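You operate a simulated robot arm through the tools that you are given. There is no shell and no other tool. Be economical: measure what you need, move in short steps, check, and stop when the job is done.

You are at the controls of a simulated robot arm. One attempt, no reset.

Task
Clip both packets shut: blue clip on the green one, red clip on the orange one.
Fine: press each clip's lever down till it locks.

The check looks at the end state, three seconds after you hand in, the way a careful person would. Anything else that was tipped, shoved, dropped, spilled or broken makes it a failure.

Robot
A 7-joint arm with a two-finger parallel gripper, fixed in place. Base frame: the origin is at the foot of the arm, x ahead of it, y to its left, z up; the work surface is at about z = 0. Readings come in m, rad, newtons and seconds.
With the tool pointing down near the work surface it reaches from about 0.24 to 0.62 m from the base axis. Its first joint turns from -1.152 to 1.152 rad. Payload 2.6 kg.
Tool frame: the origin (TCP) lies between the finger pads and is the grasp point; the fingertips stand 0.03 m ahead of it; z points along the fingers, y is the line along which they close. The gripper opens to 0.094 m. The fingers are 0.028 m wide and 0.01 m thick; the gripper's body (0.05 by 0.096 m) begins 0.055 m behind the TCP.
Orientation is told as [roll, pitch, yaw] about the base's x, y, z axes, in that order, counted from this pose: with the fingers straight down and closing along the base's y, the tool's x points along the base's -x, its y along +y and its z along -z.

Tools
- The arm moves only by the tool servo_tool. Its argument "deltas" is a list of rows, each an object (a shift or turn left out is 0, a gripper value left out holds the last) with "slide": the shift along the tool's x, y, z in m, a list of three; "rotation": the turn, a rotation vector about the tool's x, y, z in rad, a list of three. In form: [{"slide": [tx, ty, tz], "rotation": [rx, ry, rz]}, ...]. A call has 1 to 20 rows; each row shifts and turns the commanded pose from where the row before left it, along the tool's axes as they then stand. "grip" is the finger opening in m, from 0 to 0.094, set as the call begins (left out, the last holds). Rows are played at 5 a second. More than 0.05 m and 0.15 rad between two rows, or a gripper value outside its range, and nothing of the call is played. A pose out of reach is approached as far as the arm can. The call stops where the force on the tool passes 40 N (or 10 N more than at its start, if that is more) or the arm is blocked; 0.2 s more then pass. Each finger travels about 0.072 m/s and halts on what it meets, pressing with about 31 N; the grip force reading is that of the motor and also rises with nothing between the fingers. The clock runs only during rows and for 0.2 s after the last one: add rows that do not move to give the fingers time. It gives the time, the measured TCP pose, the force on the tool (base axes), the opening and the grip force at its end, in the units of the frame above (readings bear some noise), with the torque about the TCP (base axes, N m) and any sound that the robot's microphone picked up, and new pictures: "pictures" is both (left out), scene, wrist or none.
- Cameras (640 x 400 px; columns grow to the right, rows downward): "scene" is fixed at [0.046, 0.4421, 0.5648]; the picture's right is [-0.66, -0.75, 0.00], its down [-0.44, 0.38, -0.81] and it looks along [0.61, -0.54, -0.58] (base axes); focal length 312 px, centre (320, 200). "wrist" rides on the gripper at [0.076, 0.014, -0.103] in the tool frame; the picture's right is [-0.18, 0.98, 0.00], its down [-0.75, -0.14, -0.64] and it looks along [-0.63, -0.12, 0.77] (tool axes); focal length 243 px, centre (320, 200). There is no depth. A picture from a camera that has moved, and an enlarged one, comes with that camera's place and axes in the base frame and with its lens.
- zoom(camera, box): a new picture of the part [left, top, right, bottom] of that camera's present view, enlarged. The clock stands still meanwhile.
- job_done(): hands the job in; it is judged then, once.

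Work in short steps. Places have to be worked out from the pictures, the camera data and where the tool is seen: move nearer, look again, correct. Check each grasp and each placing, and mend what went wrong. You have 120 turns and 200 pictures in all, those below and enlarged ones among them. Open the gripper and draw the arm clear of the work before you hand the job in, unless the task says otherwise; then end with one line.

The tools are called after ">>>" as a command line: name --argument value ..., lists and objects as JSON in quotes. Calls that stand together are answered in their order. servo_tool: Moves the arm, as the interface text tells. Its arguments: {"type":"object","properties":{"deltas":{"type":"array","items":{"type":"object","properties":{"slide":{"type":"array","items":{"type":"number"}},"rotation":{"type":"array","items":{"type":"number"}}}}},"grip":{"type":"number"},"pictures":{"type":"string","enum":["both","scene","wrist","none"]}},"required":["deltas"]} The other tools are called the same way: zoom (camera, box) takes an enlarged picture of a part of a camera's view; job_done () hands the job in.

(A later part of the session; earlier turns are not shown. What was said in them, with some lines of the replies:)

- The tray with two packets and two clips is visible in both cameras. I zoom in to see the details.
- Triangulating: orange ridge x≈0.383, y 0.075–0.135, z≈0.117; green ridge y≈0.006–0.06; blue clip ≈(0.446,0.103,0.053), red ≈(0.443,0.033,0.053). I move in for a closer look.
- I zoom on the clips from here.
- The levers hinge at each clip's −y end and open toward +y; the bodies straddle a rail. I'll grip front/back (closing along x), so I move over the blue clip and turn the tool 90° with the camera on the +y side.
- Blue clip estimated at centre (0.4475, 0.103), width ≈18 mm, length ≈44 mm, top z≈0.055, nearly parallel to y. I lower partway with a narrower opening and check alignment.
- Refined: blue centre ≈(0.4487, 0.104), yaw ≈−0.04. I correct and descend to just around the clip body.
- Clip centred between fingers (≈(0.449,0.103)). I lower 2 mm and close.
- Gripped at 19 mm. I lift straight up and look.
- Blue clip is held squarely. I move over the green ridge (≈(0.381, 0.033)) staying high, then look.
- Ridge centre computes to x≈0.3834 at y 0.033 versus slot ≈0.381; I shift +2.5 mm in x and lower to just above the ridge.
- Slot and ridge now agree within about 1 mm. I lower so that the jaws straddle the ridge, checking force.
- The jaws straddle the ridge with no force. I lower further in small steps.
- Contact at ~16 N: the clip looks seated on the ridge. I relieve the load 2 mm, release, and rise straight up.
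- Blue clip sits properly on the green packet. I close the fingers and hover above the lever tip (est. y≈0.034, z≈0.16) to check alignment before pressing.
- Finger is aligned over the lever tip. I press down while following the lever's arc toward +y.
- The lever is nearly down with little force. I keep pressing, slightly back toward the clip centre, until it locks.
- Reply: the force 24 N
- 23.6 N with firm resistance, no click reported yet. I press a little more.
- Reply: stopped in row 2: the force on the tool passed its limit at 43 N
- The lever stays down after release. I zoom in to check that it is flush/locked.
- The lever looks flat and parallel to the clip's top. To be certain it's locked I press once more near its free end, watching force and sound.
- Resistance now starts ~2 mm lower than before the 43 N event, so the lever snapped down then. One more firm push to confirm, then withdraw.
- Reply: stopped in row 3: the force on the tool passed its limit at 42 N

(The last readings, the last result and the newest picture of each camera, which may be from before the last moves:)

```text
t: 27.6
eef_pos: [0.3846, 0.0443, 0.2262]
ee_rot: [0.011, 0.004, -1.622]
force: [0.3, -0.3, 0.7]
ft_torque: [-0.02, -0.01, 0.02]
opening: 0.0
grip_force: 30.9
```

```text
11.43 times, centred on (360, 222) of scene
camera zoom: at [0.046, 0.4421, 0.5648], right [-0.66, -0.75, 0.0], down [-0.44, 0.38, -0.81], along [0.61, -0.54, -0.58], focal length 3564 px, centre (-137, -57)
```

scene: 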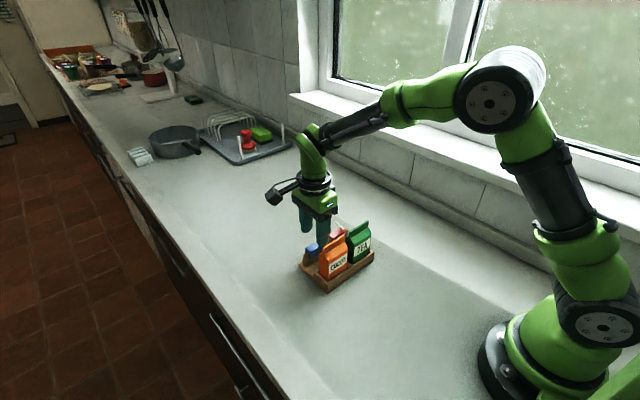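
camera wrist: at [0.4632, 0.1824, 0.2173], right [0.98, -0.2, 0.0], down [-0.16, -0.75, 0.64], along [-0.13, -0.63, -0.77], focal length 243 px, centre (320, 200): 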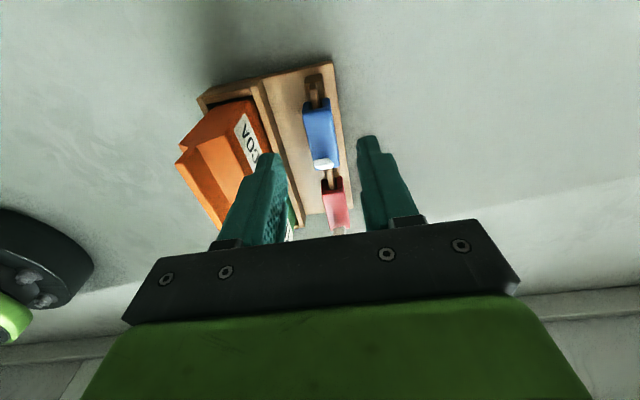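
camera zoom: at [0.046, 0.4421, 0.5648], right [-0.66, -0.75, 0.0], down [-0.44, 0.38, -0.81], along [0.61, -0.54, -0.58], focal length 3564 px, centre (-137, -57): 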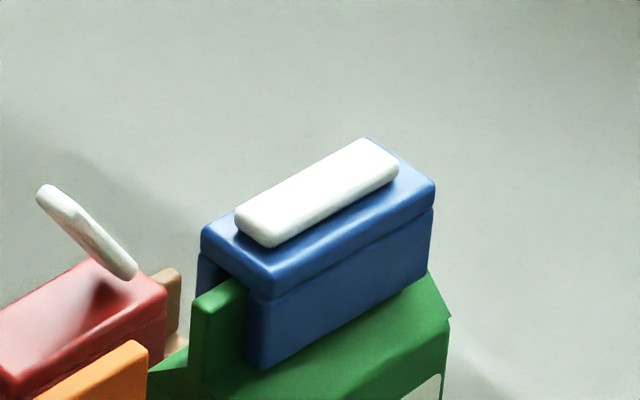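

Lever lies flat and stays. I level the tool, open, and move over the red clip for a look.

>>> servo_tool --deltas '[{"slide": [-0.004, 0.03, 0], "rotation": [0.011, -0.004, 0]}, {"slide": [-0.004, 0.03, 0]}, {"slide": [0, 0, 0.02]}, {}]' --grip 0.045 --pictures "none"

>>> zoom --camera "wrist" --box '[240, 30, 400, 190]'

>>> zoom --camera "scene" --box '[300, 190, 380, 270]'

```text
t: 28.6
eef_pos: [0.4424, 0.0332, 0.2053]
ee_rot: [0.001, 0.001, -1.622]
force: [0.0, 0.5, 0.0]
ft_torque: [0.03, -0.01, 0.0]
opening: 0.045
grip_force: 0.0
```

```text
2.50 times, centred on (320, 110) of wrist
camera zoom: at [0.4619, 0.1091, 0.3076], right [0.97, -0.23, 0.0], down [-0.18, -0.75, 0.64], along [-0.15, -0.62, -0.77], focal length 606 px, centre (320, 425)
```

zoom: 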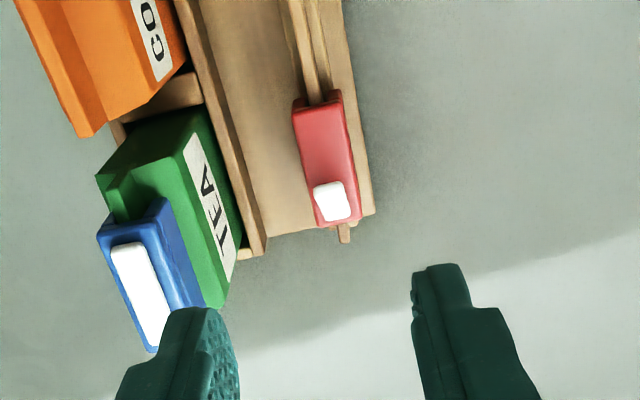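

```text
5.00 times, centred on (340, 230) of scene
camera zoom: at [0.046, 0.4421, 0.5648], right [-0.66, -0.75, 0.0], down [-0.44, 0.38, -0.81], along [0.61, -0.54, -0.58], focal length 1559 px, centre (220, 50)
```

zoom: 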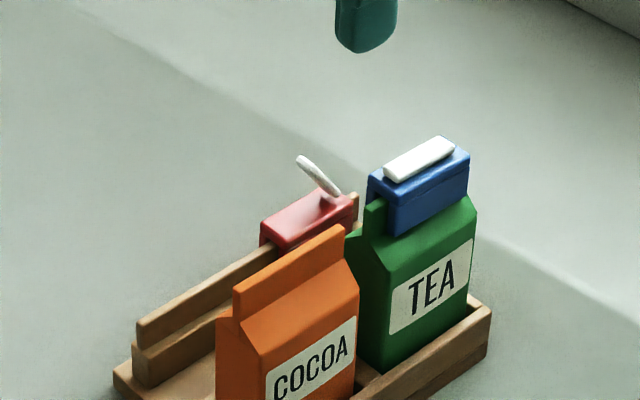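

Red clip centre ≈(0.448, 0.0345), yaw matches the tool. I shift 5 mm in +x and descend partway, then check.

>>> servo_tool --deltas '[{"slide": [0.001, 0.005, 0.03]}, {"slide": [0, 0, 0.03]}, {"slide": [0, 0, 0.03]}, {}]' --pictures "none"

>>> zoom --camera "wrist" --box '[220, 30, 420, 230]'

>>> zoom --camera "scene" --box '[300, 180, 390, 270]'

```text
t: 29.6
eef_pos: [0.4504, 0.0349, 0.1133]
ee_rot: [0.003, 0.0, -1.621]
force: [0.1, 0.4, -0.1]
ft_torque: [0.01, 0.0, 0.0]
opening: 0.045
grip_force: 0.0
```

```text
2.00 times, centred on (320, 130) of wrist
camera zoom: at [0.4684, 0.1104, 0.2165], right [0.97, -0.23, 0.0], down [-0.18, -0.75, 0.64], along [-0.15, -0.62, -0.77], focal length 485 px, centre (320, 340)
```

zoom: 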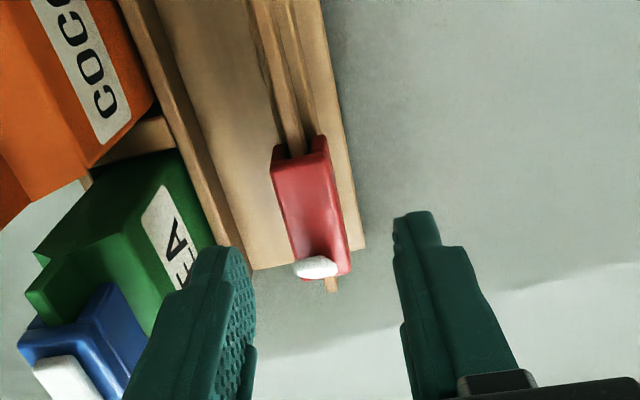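

```text
4.44 times, centred on (345, 225) of scene
camera zoom: at [0.046, 0.4421, 0.5648], right [-0.66, -0.75, 0.0], down [-0.44, 0.38, -0.81], along [0.61, -0.54, -0.58], focal length 1386 px, centre (209, 89)
```

zoom: 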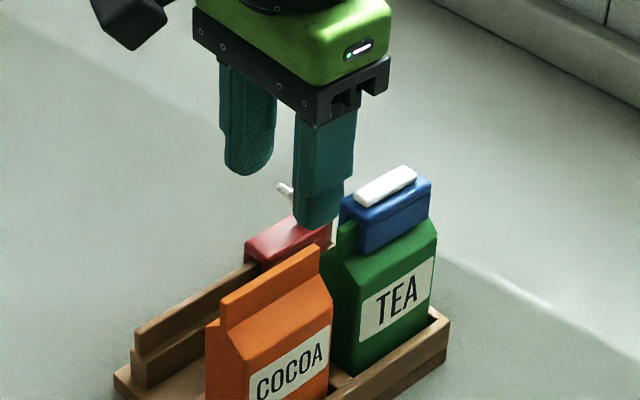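

Red centre ≈(0.4472, 0.0345). I correct −2.5 mm in x and descend around it.

>>> servo_tool --deltas '[{"slide": [0, -0.0025, 0.01]}, {"slide": [0, 0, 0.01]}, {"slide": [0, 0, 0.01]}, {"slide": [0, 0, 0.008]}, {}]' --pictures "none"

>>> zoom --camera "wrist" --box '[220, 30, 420, 230]'

>>> zoom --camera "scene" --box '[300, 180, 390, 270]'

```text
t: 30.8
eef_pos: [0.4476, 0.0334, 0.0756]
ee_rot: [0.003, 0.0, -1.621]
force: [0.2, 0.9, 0.1]
ft_torque: [-0.02, 0.02, 0.0]
opening: 0.0451
grip_force: 0.0
```

```text
2.00 times, centred on (320, 130) of wrist
camera zoom: at [0.4659, 0.11, 0.1787], right [0.97, -0.23, 0.0], down [-0.18, -0.75, 0.64], along [-0.15, -0.62, -0.77], focal length 485 px, centre (320, 340)
```

zoom: 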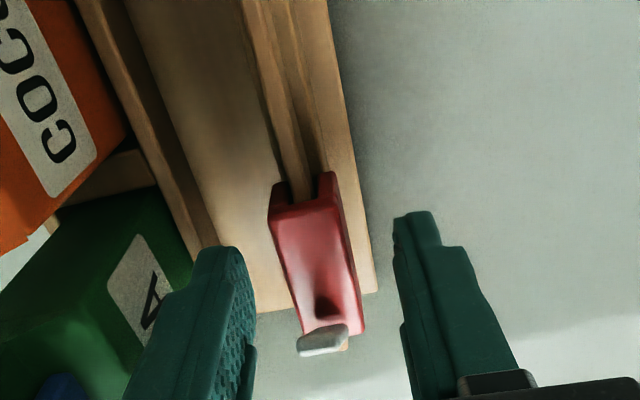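

```text
4.44 times, centred on (345, 225) of scene
camera zoom: at [0.046, 0.4421, 0.5648], right [-0.66, -0.75, 0.0], down [-0.44, 0.38, -0.81], along [0.61, -0.54, -0.58], focal length 1386 px, centre (209, 89)
```

zoom: 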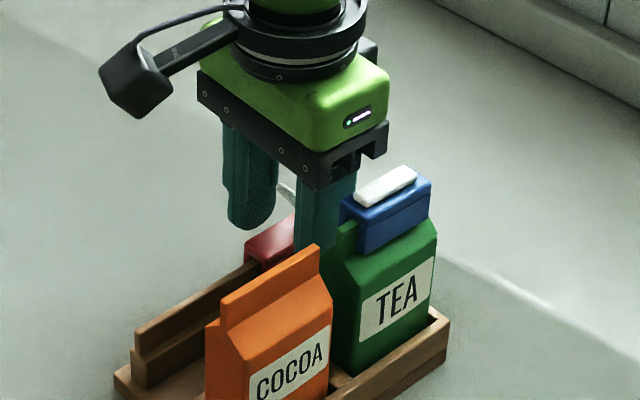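

The red clip sits in the same image position as the blue one when gripped. I lower 3 mm, close, and lift.

>>> servo_tool --deltas '[{"slide": [0, 0, 0.003]}, {}]' --pictures "none"

>>> servo_tool --deltas '[{}, {}, {}, {}]' --grip 0.0 --pictures "none"

>>> servo_tool --deltas '[{"slide": [0, 0, -0.01]}, {"slide": [0, 0, -0.02]}, {"slide": [0, 0, -0.04]}, {"slide": [0, 0, -0.04]}, {"slide": [0, 0, -0.02]}, {}]' --pictures "none"

>>> zoom --camera "wrist" --box '[220, 30, 420, 230]'

>>> zoom --camera "scene" --box '[300, 160, 400, 270]'

```text
t: 31.4
eef_pos: [0.448, 0.0352, 0.0737]
ee_rot: [0.003, 0.001, -1.622]
force: [-0.5, 0.9, 0.2]
ft_torque: [0.05, 0.03, -0.02]
opening: 0.0449
grip_force: 0.0
```

```text
t: 32.4
eef_pos: [0.4482, 0.035, 0.0722]
ee_rot: [0.001, 0.0, -1.621]
force: [0.0, -0.2, -0.9]
ft_torque: [0.01, 0.01, -0.01]
opening: 0.0189
grip_force: 30.9
```

```text
t: 33.8
eef_pos: [0.4479, 0.0345, 0.2026]
ee_rot: [0.001, 0.001, -1.622]
force: [-1.0, -0.2, -0.4]
ft_torque: [-0.03, -0.01, 0.02]
opening: 0.0186
grip_force: 31.0
```

```text
2.00 times, centred on (320, 130) of wrist
camera zoom: at [0.4669, 0.1111, 0.3056], right [0.97, -0.23, 0.0], down [-0.18, -0.75, 0.64], along [-0.15, -0.62, -0.77], focal length 485 px, centre (320, 340)
```

zoom: 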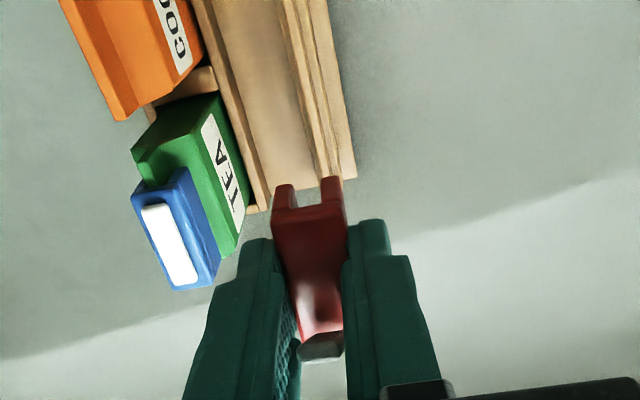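

```text
3.64 times, centred on (350, 215) of scene
camera zoom: at [0.046, 0.4421, 0.5648], right [-0.66, -0.75, 0.0], down [-0.44, 0.38, -0.81], along [0.61, -0.54, -0.58], focal length 1134 px, centre (211, 146)
```

zoom: 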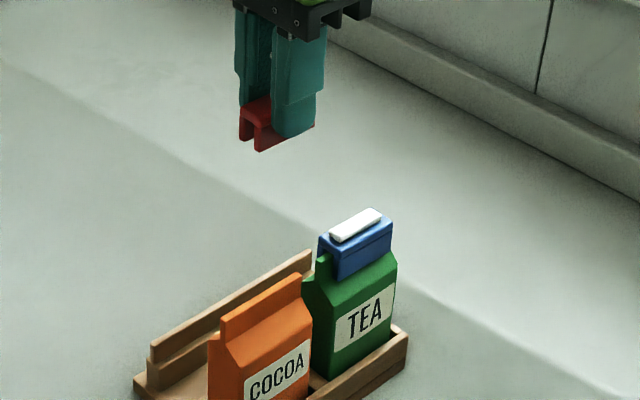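

Red clip held squarely. I move over the orange ridge (≈(0.386,0.105)).

>>> servo_tool --deltas '[{"slide": [0.0337, -0.0327, 0]}, {"slide": [0.0336, -0.0327, 0]}, {"slide": [0, 0, 0.02]}, {}]' --pictures "none"

>>> zoom --camera "wrist" --box '[270, 50, 370, 150]'

>>> zoom --camera "scene" --box '[310, 180, 390, 280]'

```text
t: 34.8
eef_pos: [0.387, 0.1076, 0.1818]
ee_rot: [0.001, -0.001, -1.621]
force: [-1.1, 0.1, -0.2]
ft_torque: [-0.01, 0.01, 0.0]
opening: 0.019
grip_force: 30.7
```

```text
4.00 times, centred on (320, 100) of wrist
camera zoom: at [0.4057, 0.1835, 0.2849], right [0.97, -0.23, 0.0], down [-0.18, -0.75, 0.64], along [-0.15, -0.62, -0.77], focal length 970 px, centre (320, 600)
```

zoom: 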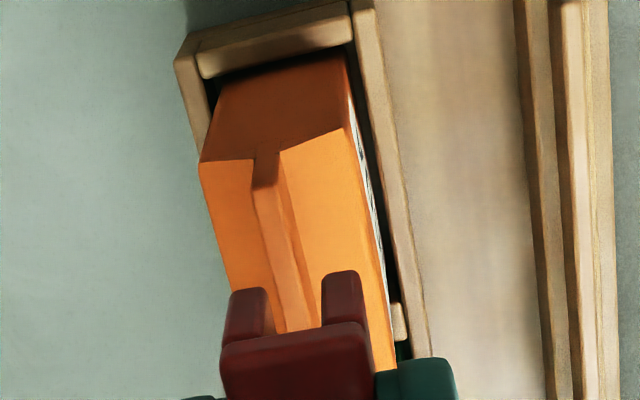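

```text
4.00 times, centred on (350, 230) of scene
camera zoom: at [0.046, 0.4421, 0.5648], right [-0.66, -0.75, 0.0], down [-0.44, 0.38, -0.81], along [0.61, -0.54, -0.58], focal length 1248 px, centre (200, 80)
```

zoom: 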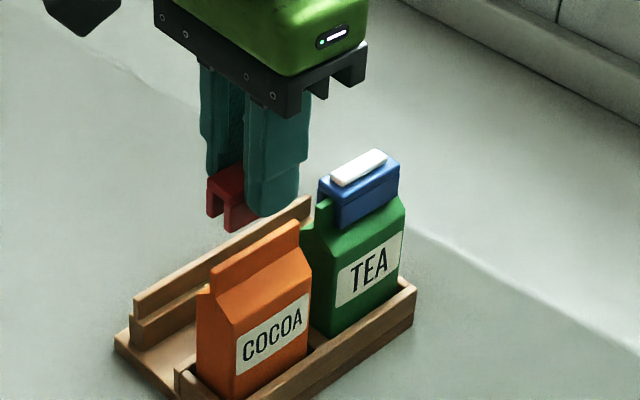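

Slot is ~3.3 mm too far in +x; I correct and lower to just above the ridge.

>>> servo_tool --deltas '[{"slide": [0, -0.0033, 0.01]}, {"slide": [0, 0, 0.01]}, {}]' --pictures "none"

>>> zoom --camera "wrist" --box '[270, 60, 370, 160]'

>>> zoom --camera "scene" --box '[310, 190, 370, 250]'

```text
t: 35.6
eef_pos: [0.384, 0.1077, 0.1636]
ee_rot: [0.001, -0.001, -1.622]
force: [-0.3, 0.1, -0.2]
ft_torque: [0.08, -0.01, -0.01]
opening: 0.0189
grip_force: 30.9
```

```text
4.00 times, centred on (320, 110) of wrist
camera zoom: at [0.4024, 0.1831, 0.2666], right [0.97, -0.23, 0.0], down [-0.18, -0.75, 0.64], along [-0.15, -0.62, -0.77], focal length 970 px, centre (320, 560)
```

zoom: 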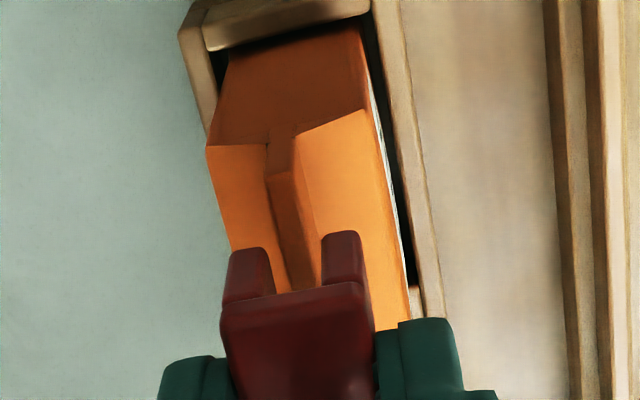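

```text
6.67 times, centred on (340, 220) of scene
camera zoom: at [0.046, 0.4421, 0.5648], right [-0.66, -0.75, 0.0], down [-0.44, 0.38, -0.81], along [0.61, -0.54, -0.58], focal length 2079 px, centre (187, 67)
```

zoom: 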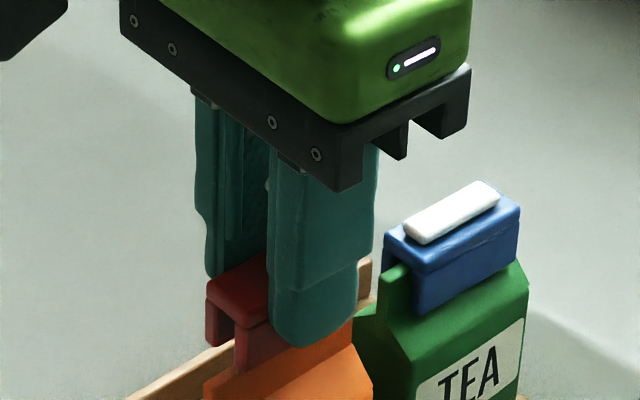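

View matches the green pre-placement almost exactly. I lower the same way.

>>> servo_tool --deltas '[{"slide": [0, -0.0005, 0.005]}, {"slide": [0, 0, 0.005]}, {"slide": [0, 0, 0.005]}, {"slide": [0, 0, 0.003]}, {"slide": [0, 0, 0.003]}, {}]' --pictures "none"

>>> servo_tool --deltas '[{"slide": [0, 0, 0.001]}, {"slide": [0, 0, 0.001]}, {"slide": [0, 0, 0.001]}, {"slide": [0, 0, 0.001]}, {}]' --pictures "none"

>>> zoom --camera "wrist" --box '[270, 60, 370, 160]'

>>> zoom --camera "scene" --box '[310, 200, 370, 260]'

```text
t: 37.0
eef_pos: [0.3822, 0.1058, 0.1418]
ee_rot: [-0.002, 0.0, -1.622]
force: [0.5, 0.1, -0.2]
ft_torque: [-0.01, -0.02, -0.03]
opening: 0.0187
grip_force: 31.3
```

```text
t: 38.2
eef_pos: [0.3825, 0.1059, 0.1383]
ee_rot: [0.001, 0.002, -1.622]
force: [-0.1, -0.3, 0.1]
ft_torque: [0.0, -0.05, 0.05]
opening: 0.0187
grip_force: 30.7
```

```text
4.00 times, centred on (320, 110) of wrist
camera zoom: at [0.4002, 0.182, 0.2411], right [0.97, -0.23, 0.0], down [-0.18, -0.75, 0.64], along [-0.15, -0.62, -0.77], focal length 970 px, centre (320, 560)
```

zoom: 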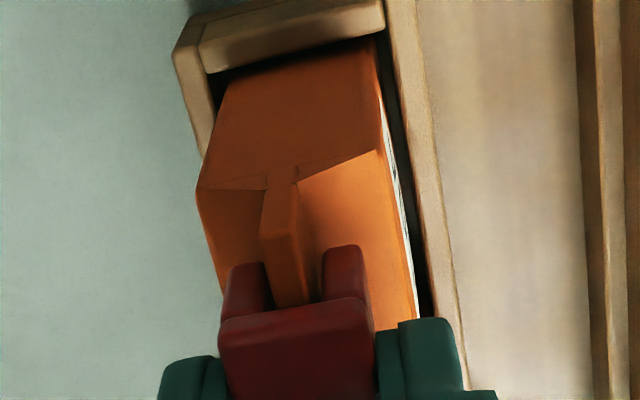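

```text
6.67 times, centred on (340, 230) of scene
camera zoom: at [0.046, 0.4421, 0.5648], right [-0.66, -0.75, 0.0], down [-0.44, 0.38, -0.81], along [0.61, -0.54, -0.58], focal length 2079 px, centre (187, 0)
```

zoom: 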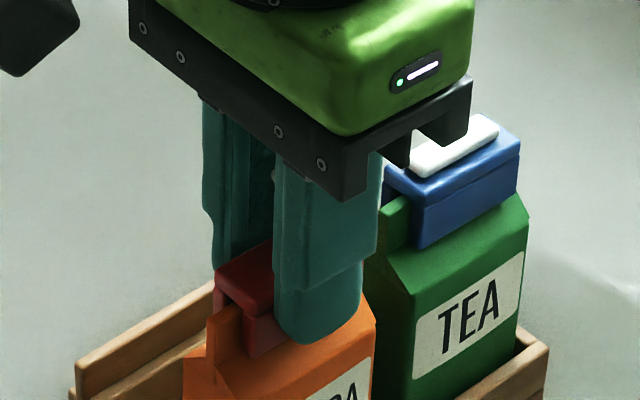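

>>> zoom --camera "scene" --box '[328, 225, 358, 255]'

>>> zoom --camera "wrist" --box '[220, 60, 420, 220]'

```text
13.33 times, centred on (343, 240) of scene
camera zoom: at [0.046, 0.4421, 0.5648], right [-0.66, -0.75, 0.0], down [-0.44, 0.38, -0.81], along [0.61, -0.54, -0.58], focal length 4158 px, centre (13, -333)
```

zoom: 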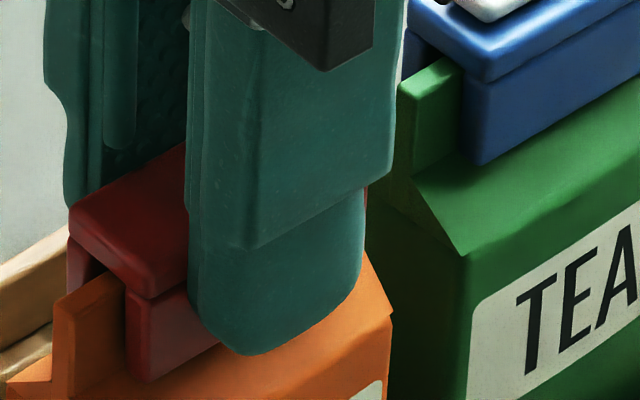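

```text
2.50 times, centred on (320, 140) of wrist
camera zoom: at [0.4002, 0.182, 0.2411], right [0.97, -0.23, 0.0], down [-0.18, -0.75, 0.64], along [-0.15, -0.62, -0.77], focal length 606 px, centre (320, 350)
```

zoom: 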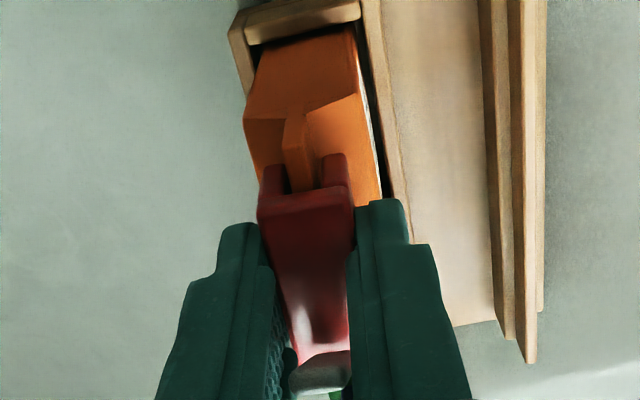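

The red clip looks seated on the ridge just like the blue one. I release and rise to check.

>>> servo_tool --deltas '[{}, {}, {}]' --grip 0.04 --pictures "none"

>>> servo_tool --deltas '[{"slide": [0, 0, -0.01]}, {"slide": [0, 0, -0.02]}, {"slide": [0, 0, -0.03]}, {"slide": [0, 0, -0.02]}, {}]' --pictures "none"

>>> zoom --camera "wrist" --box '[260, 60, 380, 180]'

>>> zoom --camera "scene" --box '[320, 205, 380, 265]'

```text
t: 39.0
eef_pos: [0.3806, 0.1054, 0.1388]
ee_rot: [0.001, 0.002, -1.622]
force: [0.0, 0.8, -0.1]
ft_torque: [0.01, 0.01, 0.0]
opening: 0.04
grip_force: 0.0
```

```text
t: 40.2
eef_pos: [0.382, 0.1059, 0.217]
ee_rot: [0.002, 0.001, -1.621]
force: [0.1, 0.0, -0.1]
ft_torque: [-0.01, 0.0, 0.0]
opening: 0.04
grip_force: 0.0
```

```text
3.33 times, centred on (320, 120) of wrist
camera zoom: at [0.4006, 0.182, 0.3205], right [0.97, -0.23, 0.0], down [-0.18, -0.75, 0.64], along [-0.15, -0.62, -0.77], focal length 809 px, centre (320, 467)
```

zoom: 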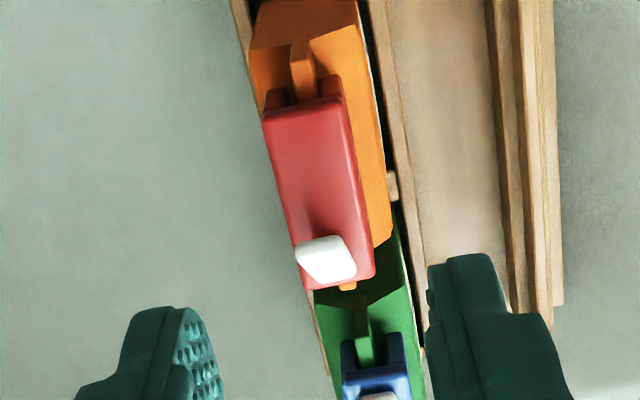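

```text
6.67 times, centred on (350, 235) of scene
camera zoom: at [0.046, 0.4421, 0.5648], right [-0.66, -0.75, 0.0], down [-0.44, 0.38, -0.81], along [0.61, -0.54, -0.58], focal length 2079 px, centre (120, -33)
```

zoom: 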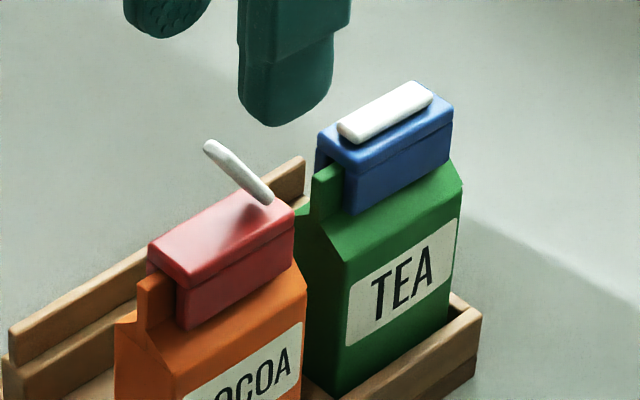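

Red clip is seated on the orange packet. I close the fingers and align above its lever with the same offsets used for the blue one.

>>> servo_tool --deltas '[{"slide": [0.005, 0.0015, 0.003]}, {}, {}, {}]' --grip 0.0 --pictures "none"

>>> zoom --camera "wrist" --box '[260, 60, 380, 180]'

>>> zoom --camera "scene" --box '[315, 185, 385, 255]'

```text
t: 41.2
eef_pos: [0.3843, 0.1113, 0.2144]
ee_rot: [0.0, 0.0, -1.621]
force: [0.7, -0.1, -1.0]
ft_torque: [0.01, 0.0, 0.03]
opening: 0.0
grip_force: 31.4
```

```text
3.33 times, centred on (320, 120) of wrist
camera zoom: at [0.4017, 0.187, 0.3174], right [0.97, -0.23, 0.0], down [-0.18, -0.75, 0.64], along [-0.15, -0.62, -0.77], focal length 809 px, centre (320, 467)
```

zoom: 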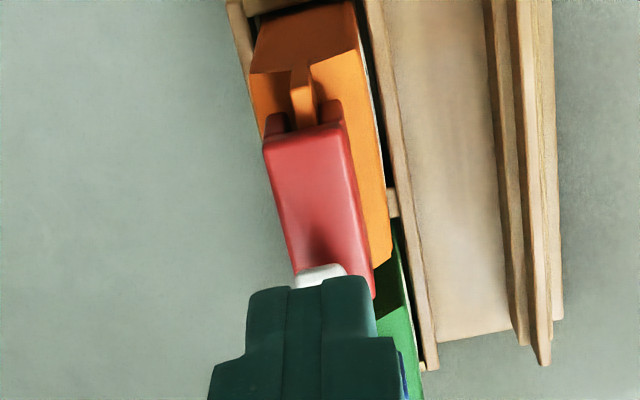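

```text
5.71 times, centred on (350, 220) of scene
camera zoom: at [0.046, 0.4421, 0.5648], right [-0.66, -0.75, 0.0], down [-0.44, 0.38, -0.81], along [0.61, -0.54, -0.58], focal length 1782 px, centre (149, 86)
```

zoom: 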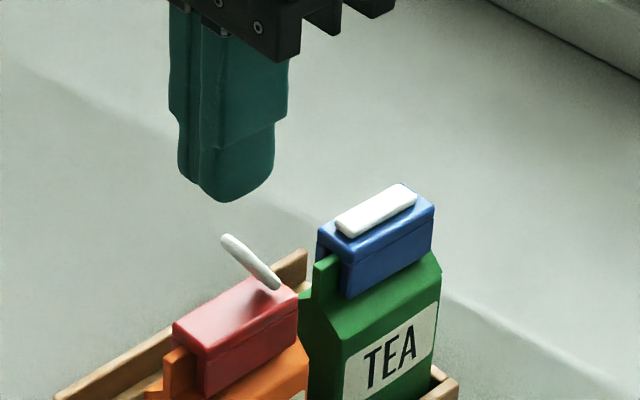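

Aligned as with the blue clip. I press the lever down along its arc with the same path.

>>> servo_tool --deltas '[{"slide": [0, 0, 0.009]}, {"slide": [0, 0, 0.009]}, {"slide": [0.003, 0, 0.004]}, {"slide": [0.003, 0, 0.004]}, {"slide": [0.003, 0, 0.004]}, {"slide": [0.002, 0, 0.004]}, {"slide": [0, 0, 0.004]}, {"slide": [0, 0, 0.004]}, {"slide": [0, 0, 0.004]}, {}]' --pictures "none"

>>> zoom --camera "scene" --box '[315, 195, 385, 265]'

```text
t: 43.4
eef_pos: [0.3844, 0.123, 0.1692]
ee_rot: [0.001, 0.002, -1.619]
force: [0.0, 0.5, -1.2]
ft_torque: [-0.01, -0.02, 0.0]
opening: 0.0
grip_force: 31.2
```

```text
5.71 times, centred on (350, 230) of scene
camera zoom: at [0.046, 0.4421, 0.5648], right [-0.66, -0.75, 0.0], down [-0.44, 0.38, -0.81], along [0.61, -0.54, -0.58], focal length 1782 px, centre (149, 29)
```

zoom: 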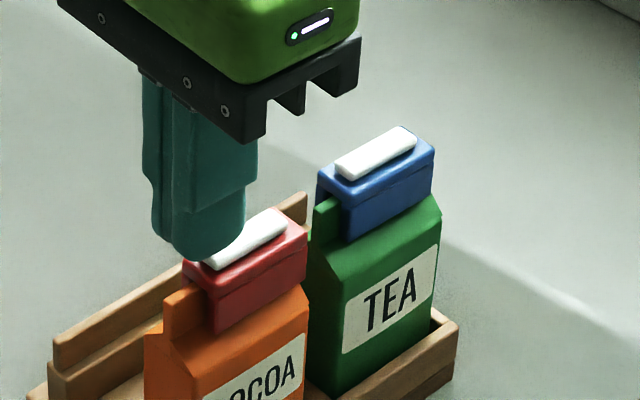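

The lever is nearly down; the clip slid ~4 mm along the ridge but still lies on it. I press on, shifting back toward the clip centre.

>>> servo_tool --deltas '[{"slide": [-0.003, 0, 0.003]}, {"slide": [-0.003, 0, 0.003]}, {"slide": [0, 0, 0.002]}, {"slide": [0, 0, 0.002]}, {}]' --pictures "none"

>>> servo_tool --deltas '[{"slide": [0, 0, 0.001]}, {"slide": [0, 0, 0.001]}, {"slide": [0, 0, 0.001]}, {"slide": [0, 0, 0.001]}, {"slide": [0, 0, 0.001]}, {"slide": [0, 0, 0.001]}, {}]' --pictures "none"

>>> zoom --camera "scene" --box '[315, 195, 385, 265]'

```text
t: 44.6
eef_pos: [0.3832, 0.1159, 0.1602]
ee_rot: [0.004, 0.001, -1.622]
force: [-1.4, -1.0, 10.0]
ft_torque: [-0.15, 0.05, -0.02]
opening: 0.0003
grip_force: 30.6
```

```text
t: 45.5
eef_pos: [0.3851, 0.1151, 0.1605]
ee_rot: [0.012, 0.004, -1.622]
force: [-1.7, -0.8, 10.3]
ft_torque: [-0.13, 0.08, -0.03]
opening: 0.0002
grip_force: 30.8
stopped in row 4: the force on the tool passed its limit at 43 N (the readings are from after the stop); the commanded pose is now the measured one
```

```text
5.71 times, centred on (350, 230) of scene
camera zoom: at [0.046, 0.4421, 0.5648], right [-0.66, -0.75, 0.0], down [-0.44, 0.38, -0.81], along [0.61, -0.54, -0.58], focal length 1782 px, centre (149, 29)
```

zoom: 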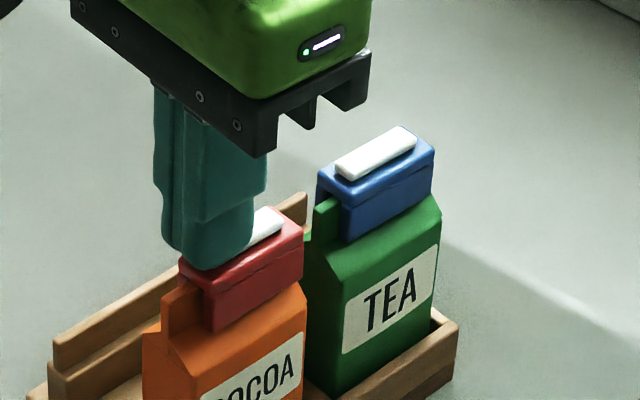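

Hard stop reached at 43 N. I withdraw and inspect both levers.

>>> servo_tool --deltas '[{"slide": [0, 0, -0.005]}, {"slide": [0, 0, -0.02]}, {"slide": [0.02, 0, -0.04]}, {"slide": [0.03, 0, 0]}, {}]' --pictures "none"

>>> zoom --camera "scene" --box '[330, 210, 375, 250]'

>>> zoom --camera "wrist" --box '[260, 60, 400, 200]'

```text
t: 46.7
eef_pos: [0.3873, 0.1676, 0.2259]
ee_rot: [0.007, 0.004, -1.621]
force: [0.4, -0.6, 0.4]
ft_torque: [0.01, -0.05, 0.0]
opening: 0.0
grip_force: 31.3
```

```text
10.00 times, centred on (352, 230) of scene
camera zoom: at [0.046, 0.4421, 0.5648], right [-0.66, -0.75, 0.0], down [-0.44, 0.38, -0.81], along [0.61, -0.54, -0.58], focal length 3119 px, centre (-5, -100)
```

zoom: 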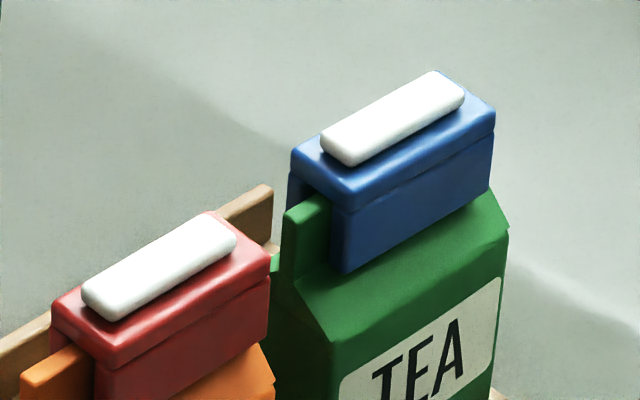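

```text
2.86 times, centred on (330, 130) of wrist
camera zoom: at [0.4047, 0.2427, 0.3281], right [0.97, -0.23, 0.01], down [-0.18, -0.75, 0.64], along [-0.14, -0.62, -0.77], focal length 693 px, centre (291, 400)
```

zoom: 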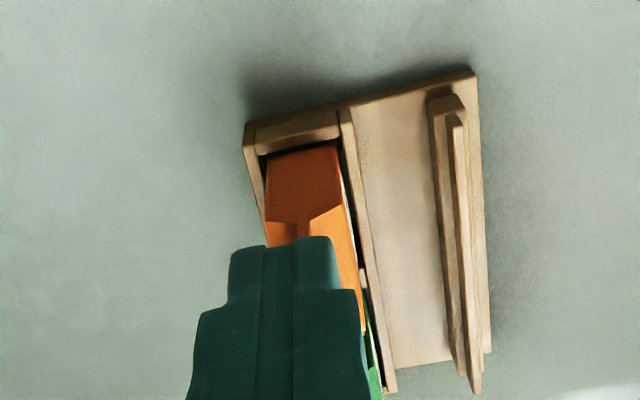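

Both levers lie flat against their clips (contact torques also indicate a flush surface). I open the gripper, draw the arm clear, and take a final look.

>>> servo_tool --deltas '[{"slide": [0.01, 0, -0.04]}, {"slide": [0.01, 0, -0.04]}, {"slide": [0, 0, -0.03]}, {}, {}]' --grip 0.09 --pictures "both"

>>> zoom --camera "scene" --box '[290, 200, 390, 300]'

>>> zoom --camera "scene" --box '[332, 225, 356, 250]'

```text
t: 47.9
eef_pos: [0.3863, 0.1847, 0.3344]
ee_rot: [0.008, 0.003, -1.622]
force: [-0.6, -0.1, 1.0]
ft_torque: [0.0, 0.02, 0.01]
opening: 0.0902
grip_force: 0.1
camera wrist: at [0.4048, 0.2611, 0.4381], right [0.97, -0.23, 0.01], down [-0.18, -0.75, 0.64], along [-0.14, -0.62, -0.77], focal length 243 px, centre (320, 200)
```

scene: 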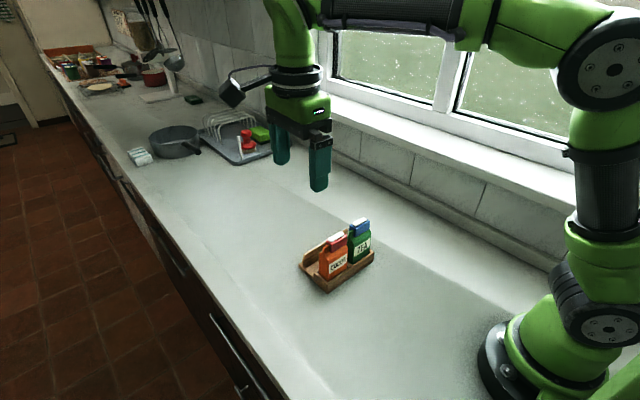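
wrist: 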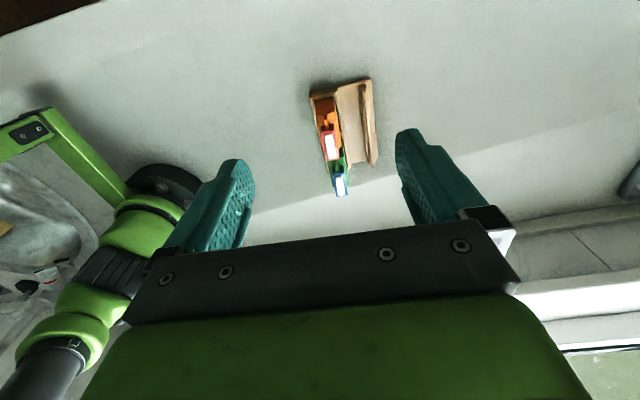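

```text
4.00 times, centred on (340, 250) of scene
camera zoom: at [0.046, 0.4421, 0.5648], right [-0.66, -0.75, 0.0], down [-0.44, 0.38, -0.81], along [0.61, -0.54, -0.58], focal length 1248 px, centre (240, 0)
```

zoom: 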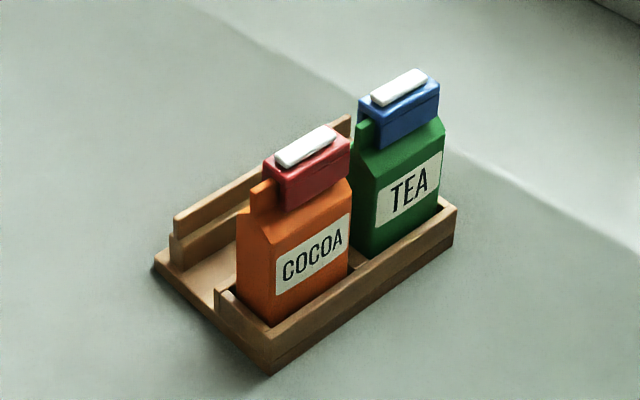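

```text
16.00 times, centred on (344, 238) of scene
camera zoom: at [0.046, 0.4421, 0.5648], right [-0.66, -0.75, 0.0], down [-0.44, 0.38, -0.81], along [0.61, -0.54, -0.58], focal length 4990 px, centre (-64, -400)
```

zoom: 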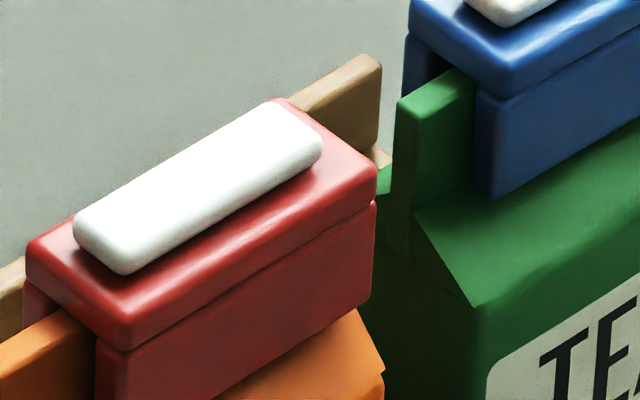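

Both clips sit on their packets with the levers flat, the tray and packets are undisturbed, and the arm is clear, so I hand in.

>>> job_done

```text
The job is handed in.
```

The blue clip is on the green packet and the red clip is on the orange one. Both levers were pressed to a hard stop at about 43 N and lie flat, though the microphone picked up no click to confirm the lock.
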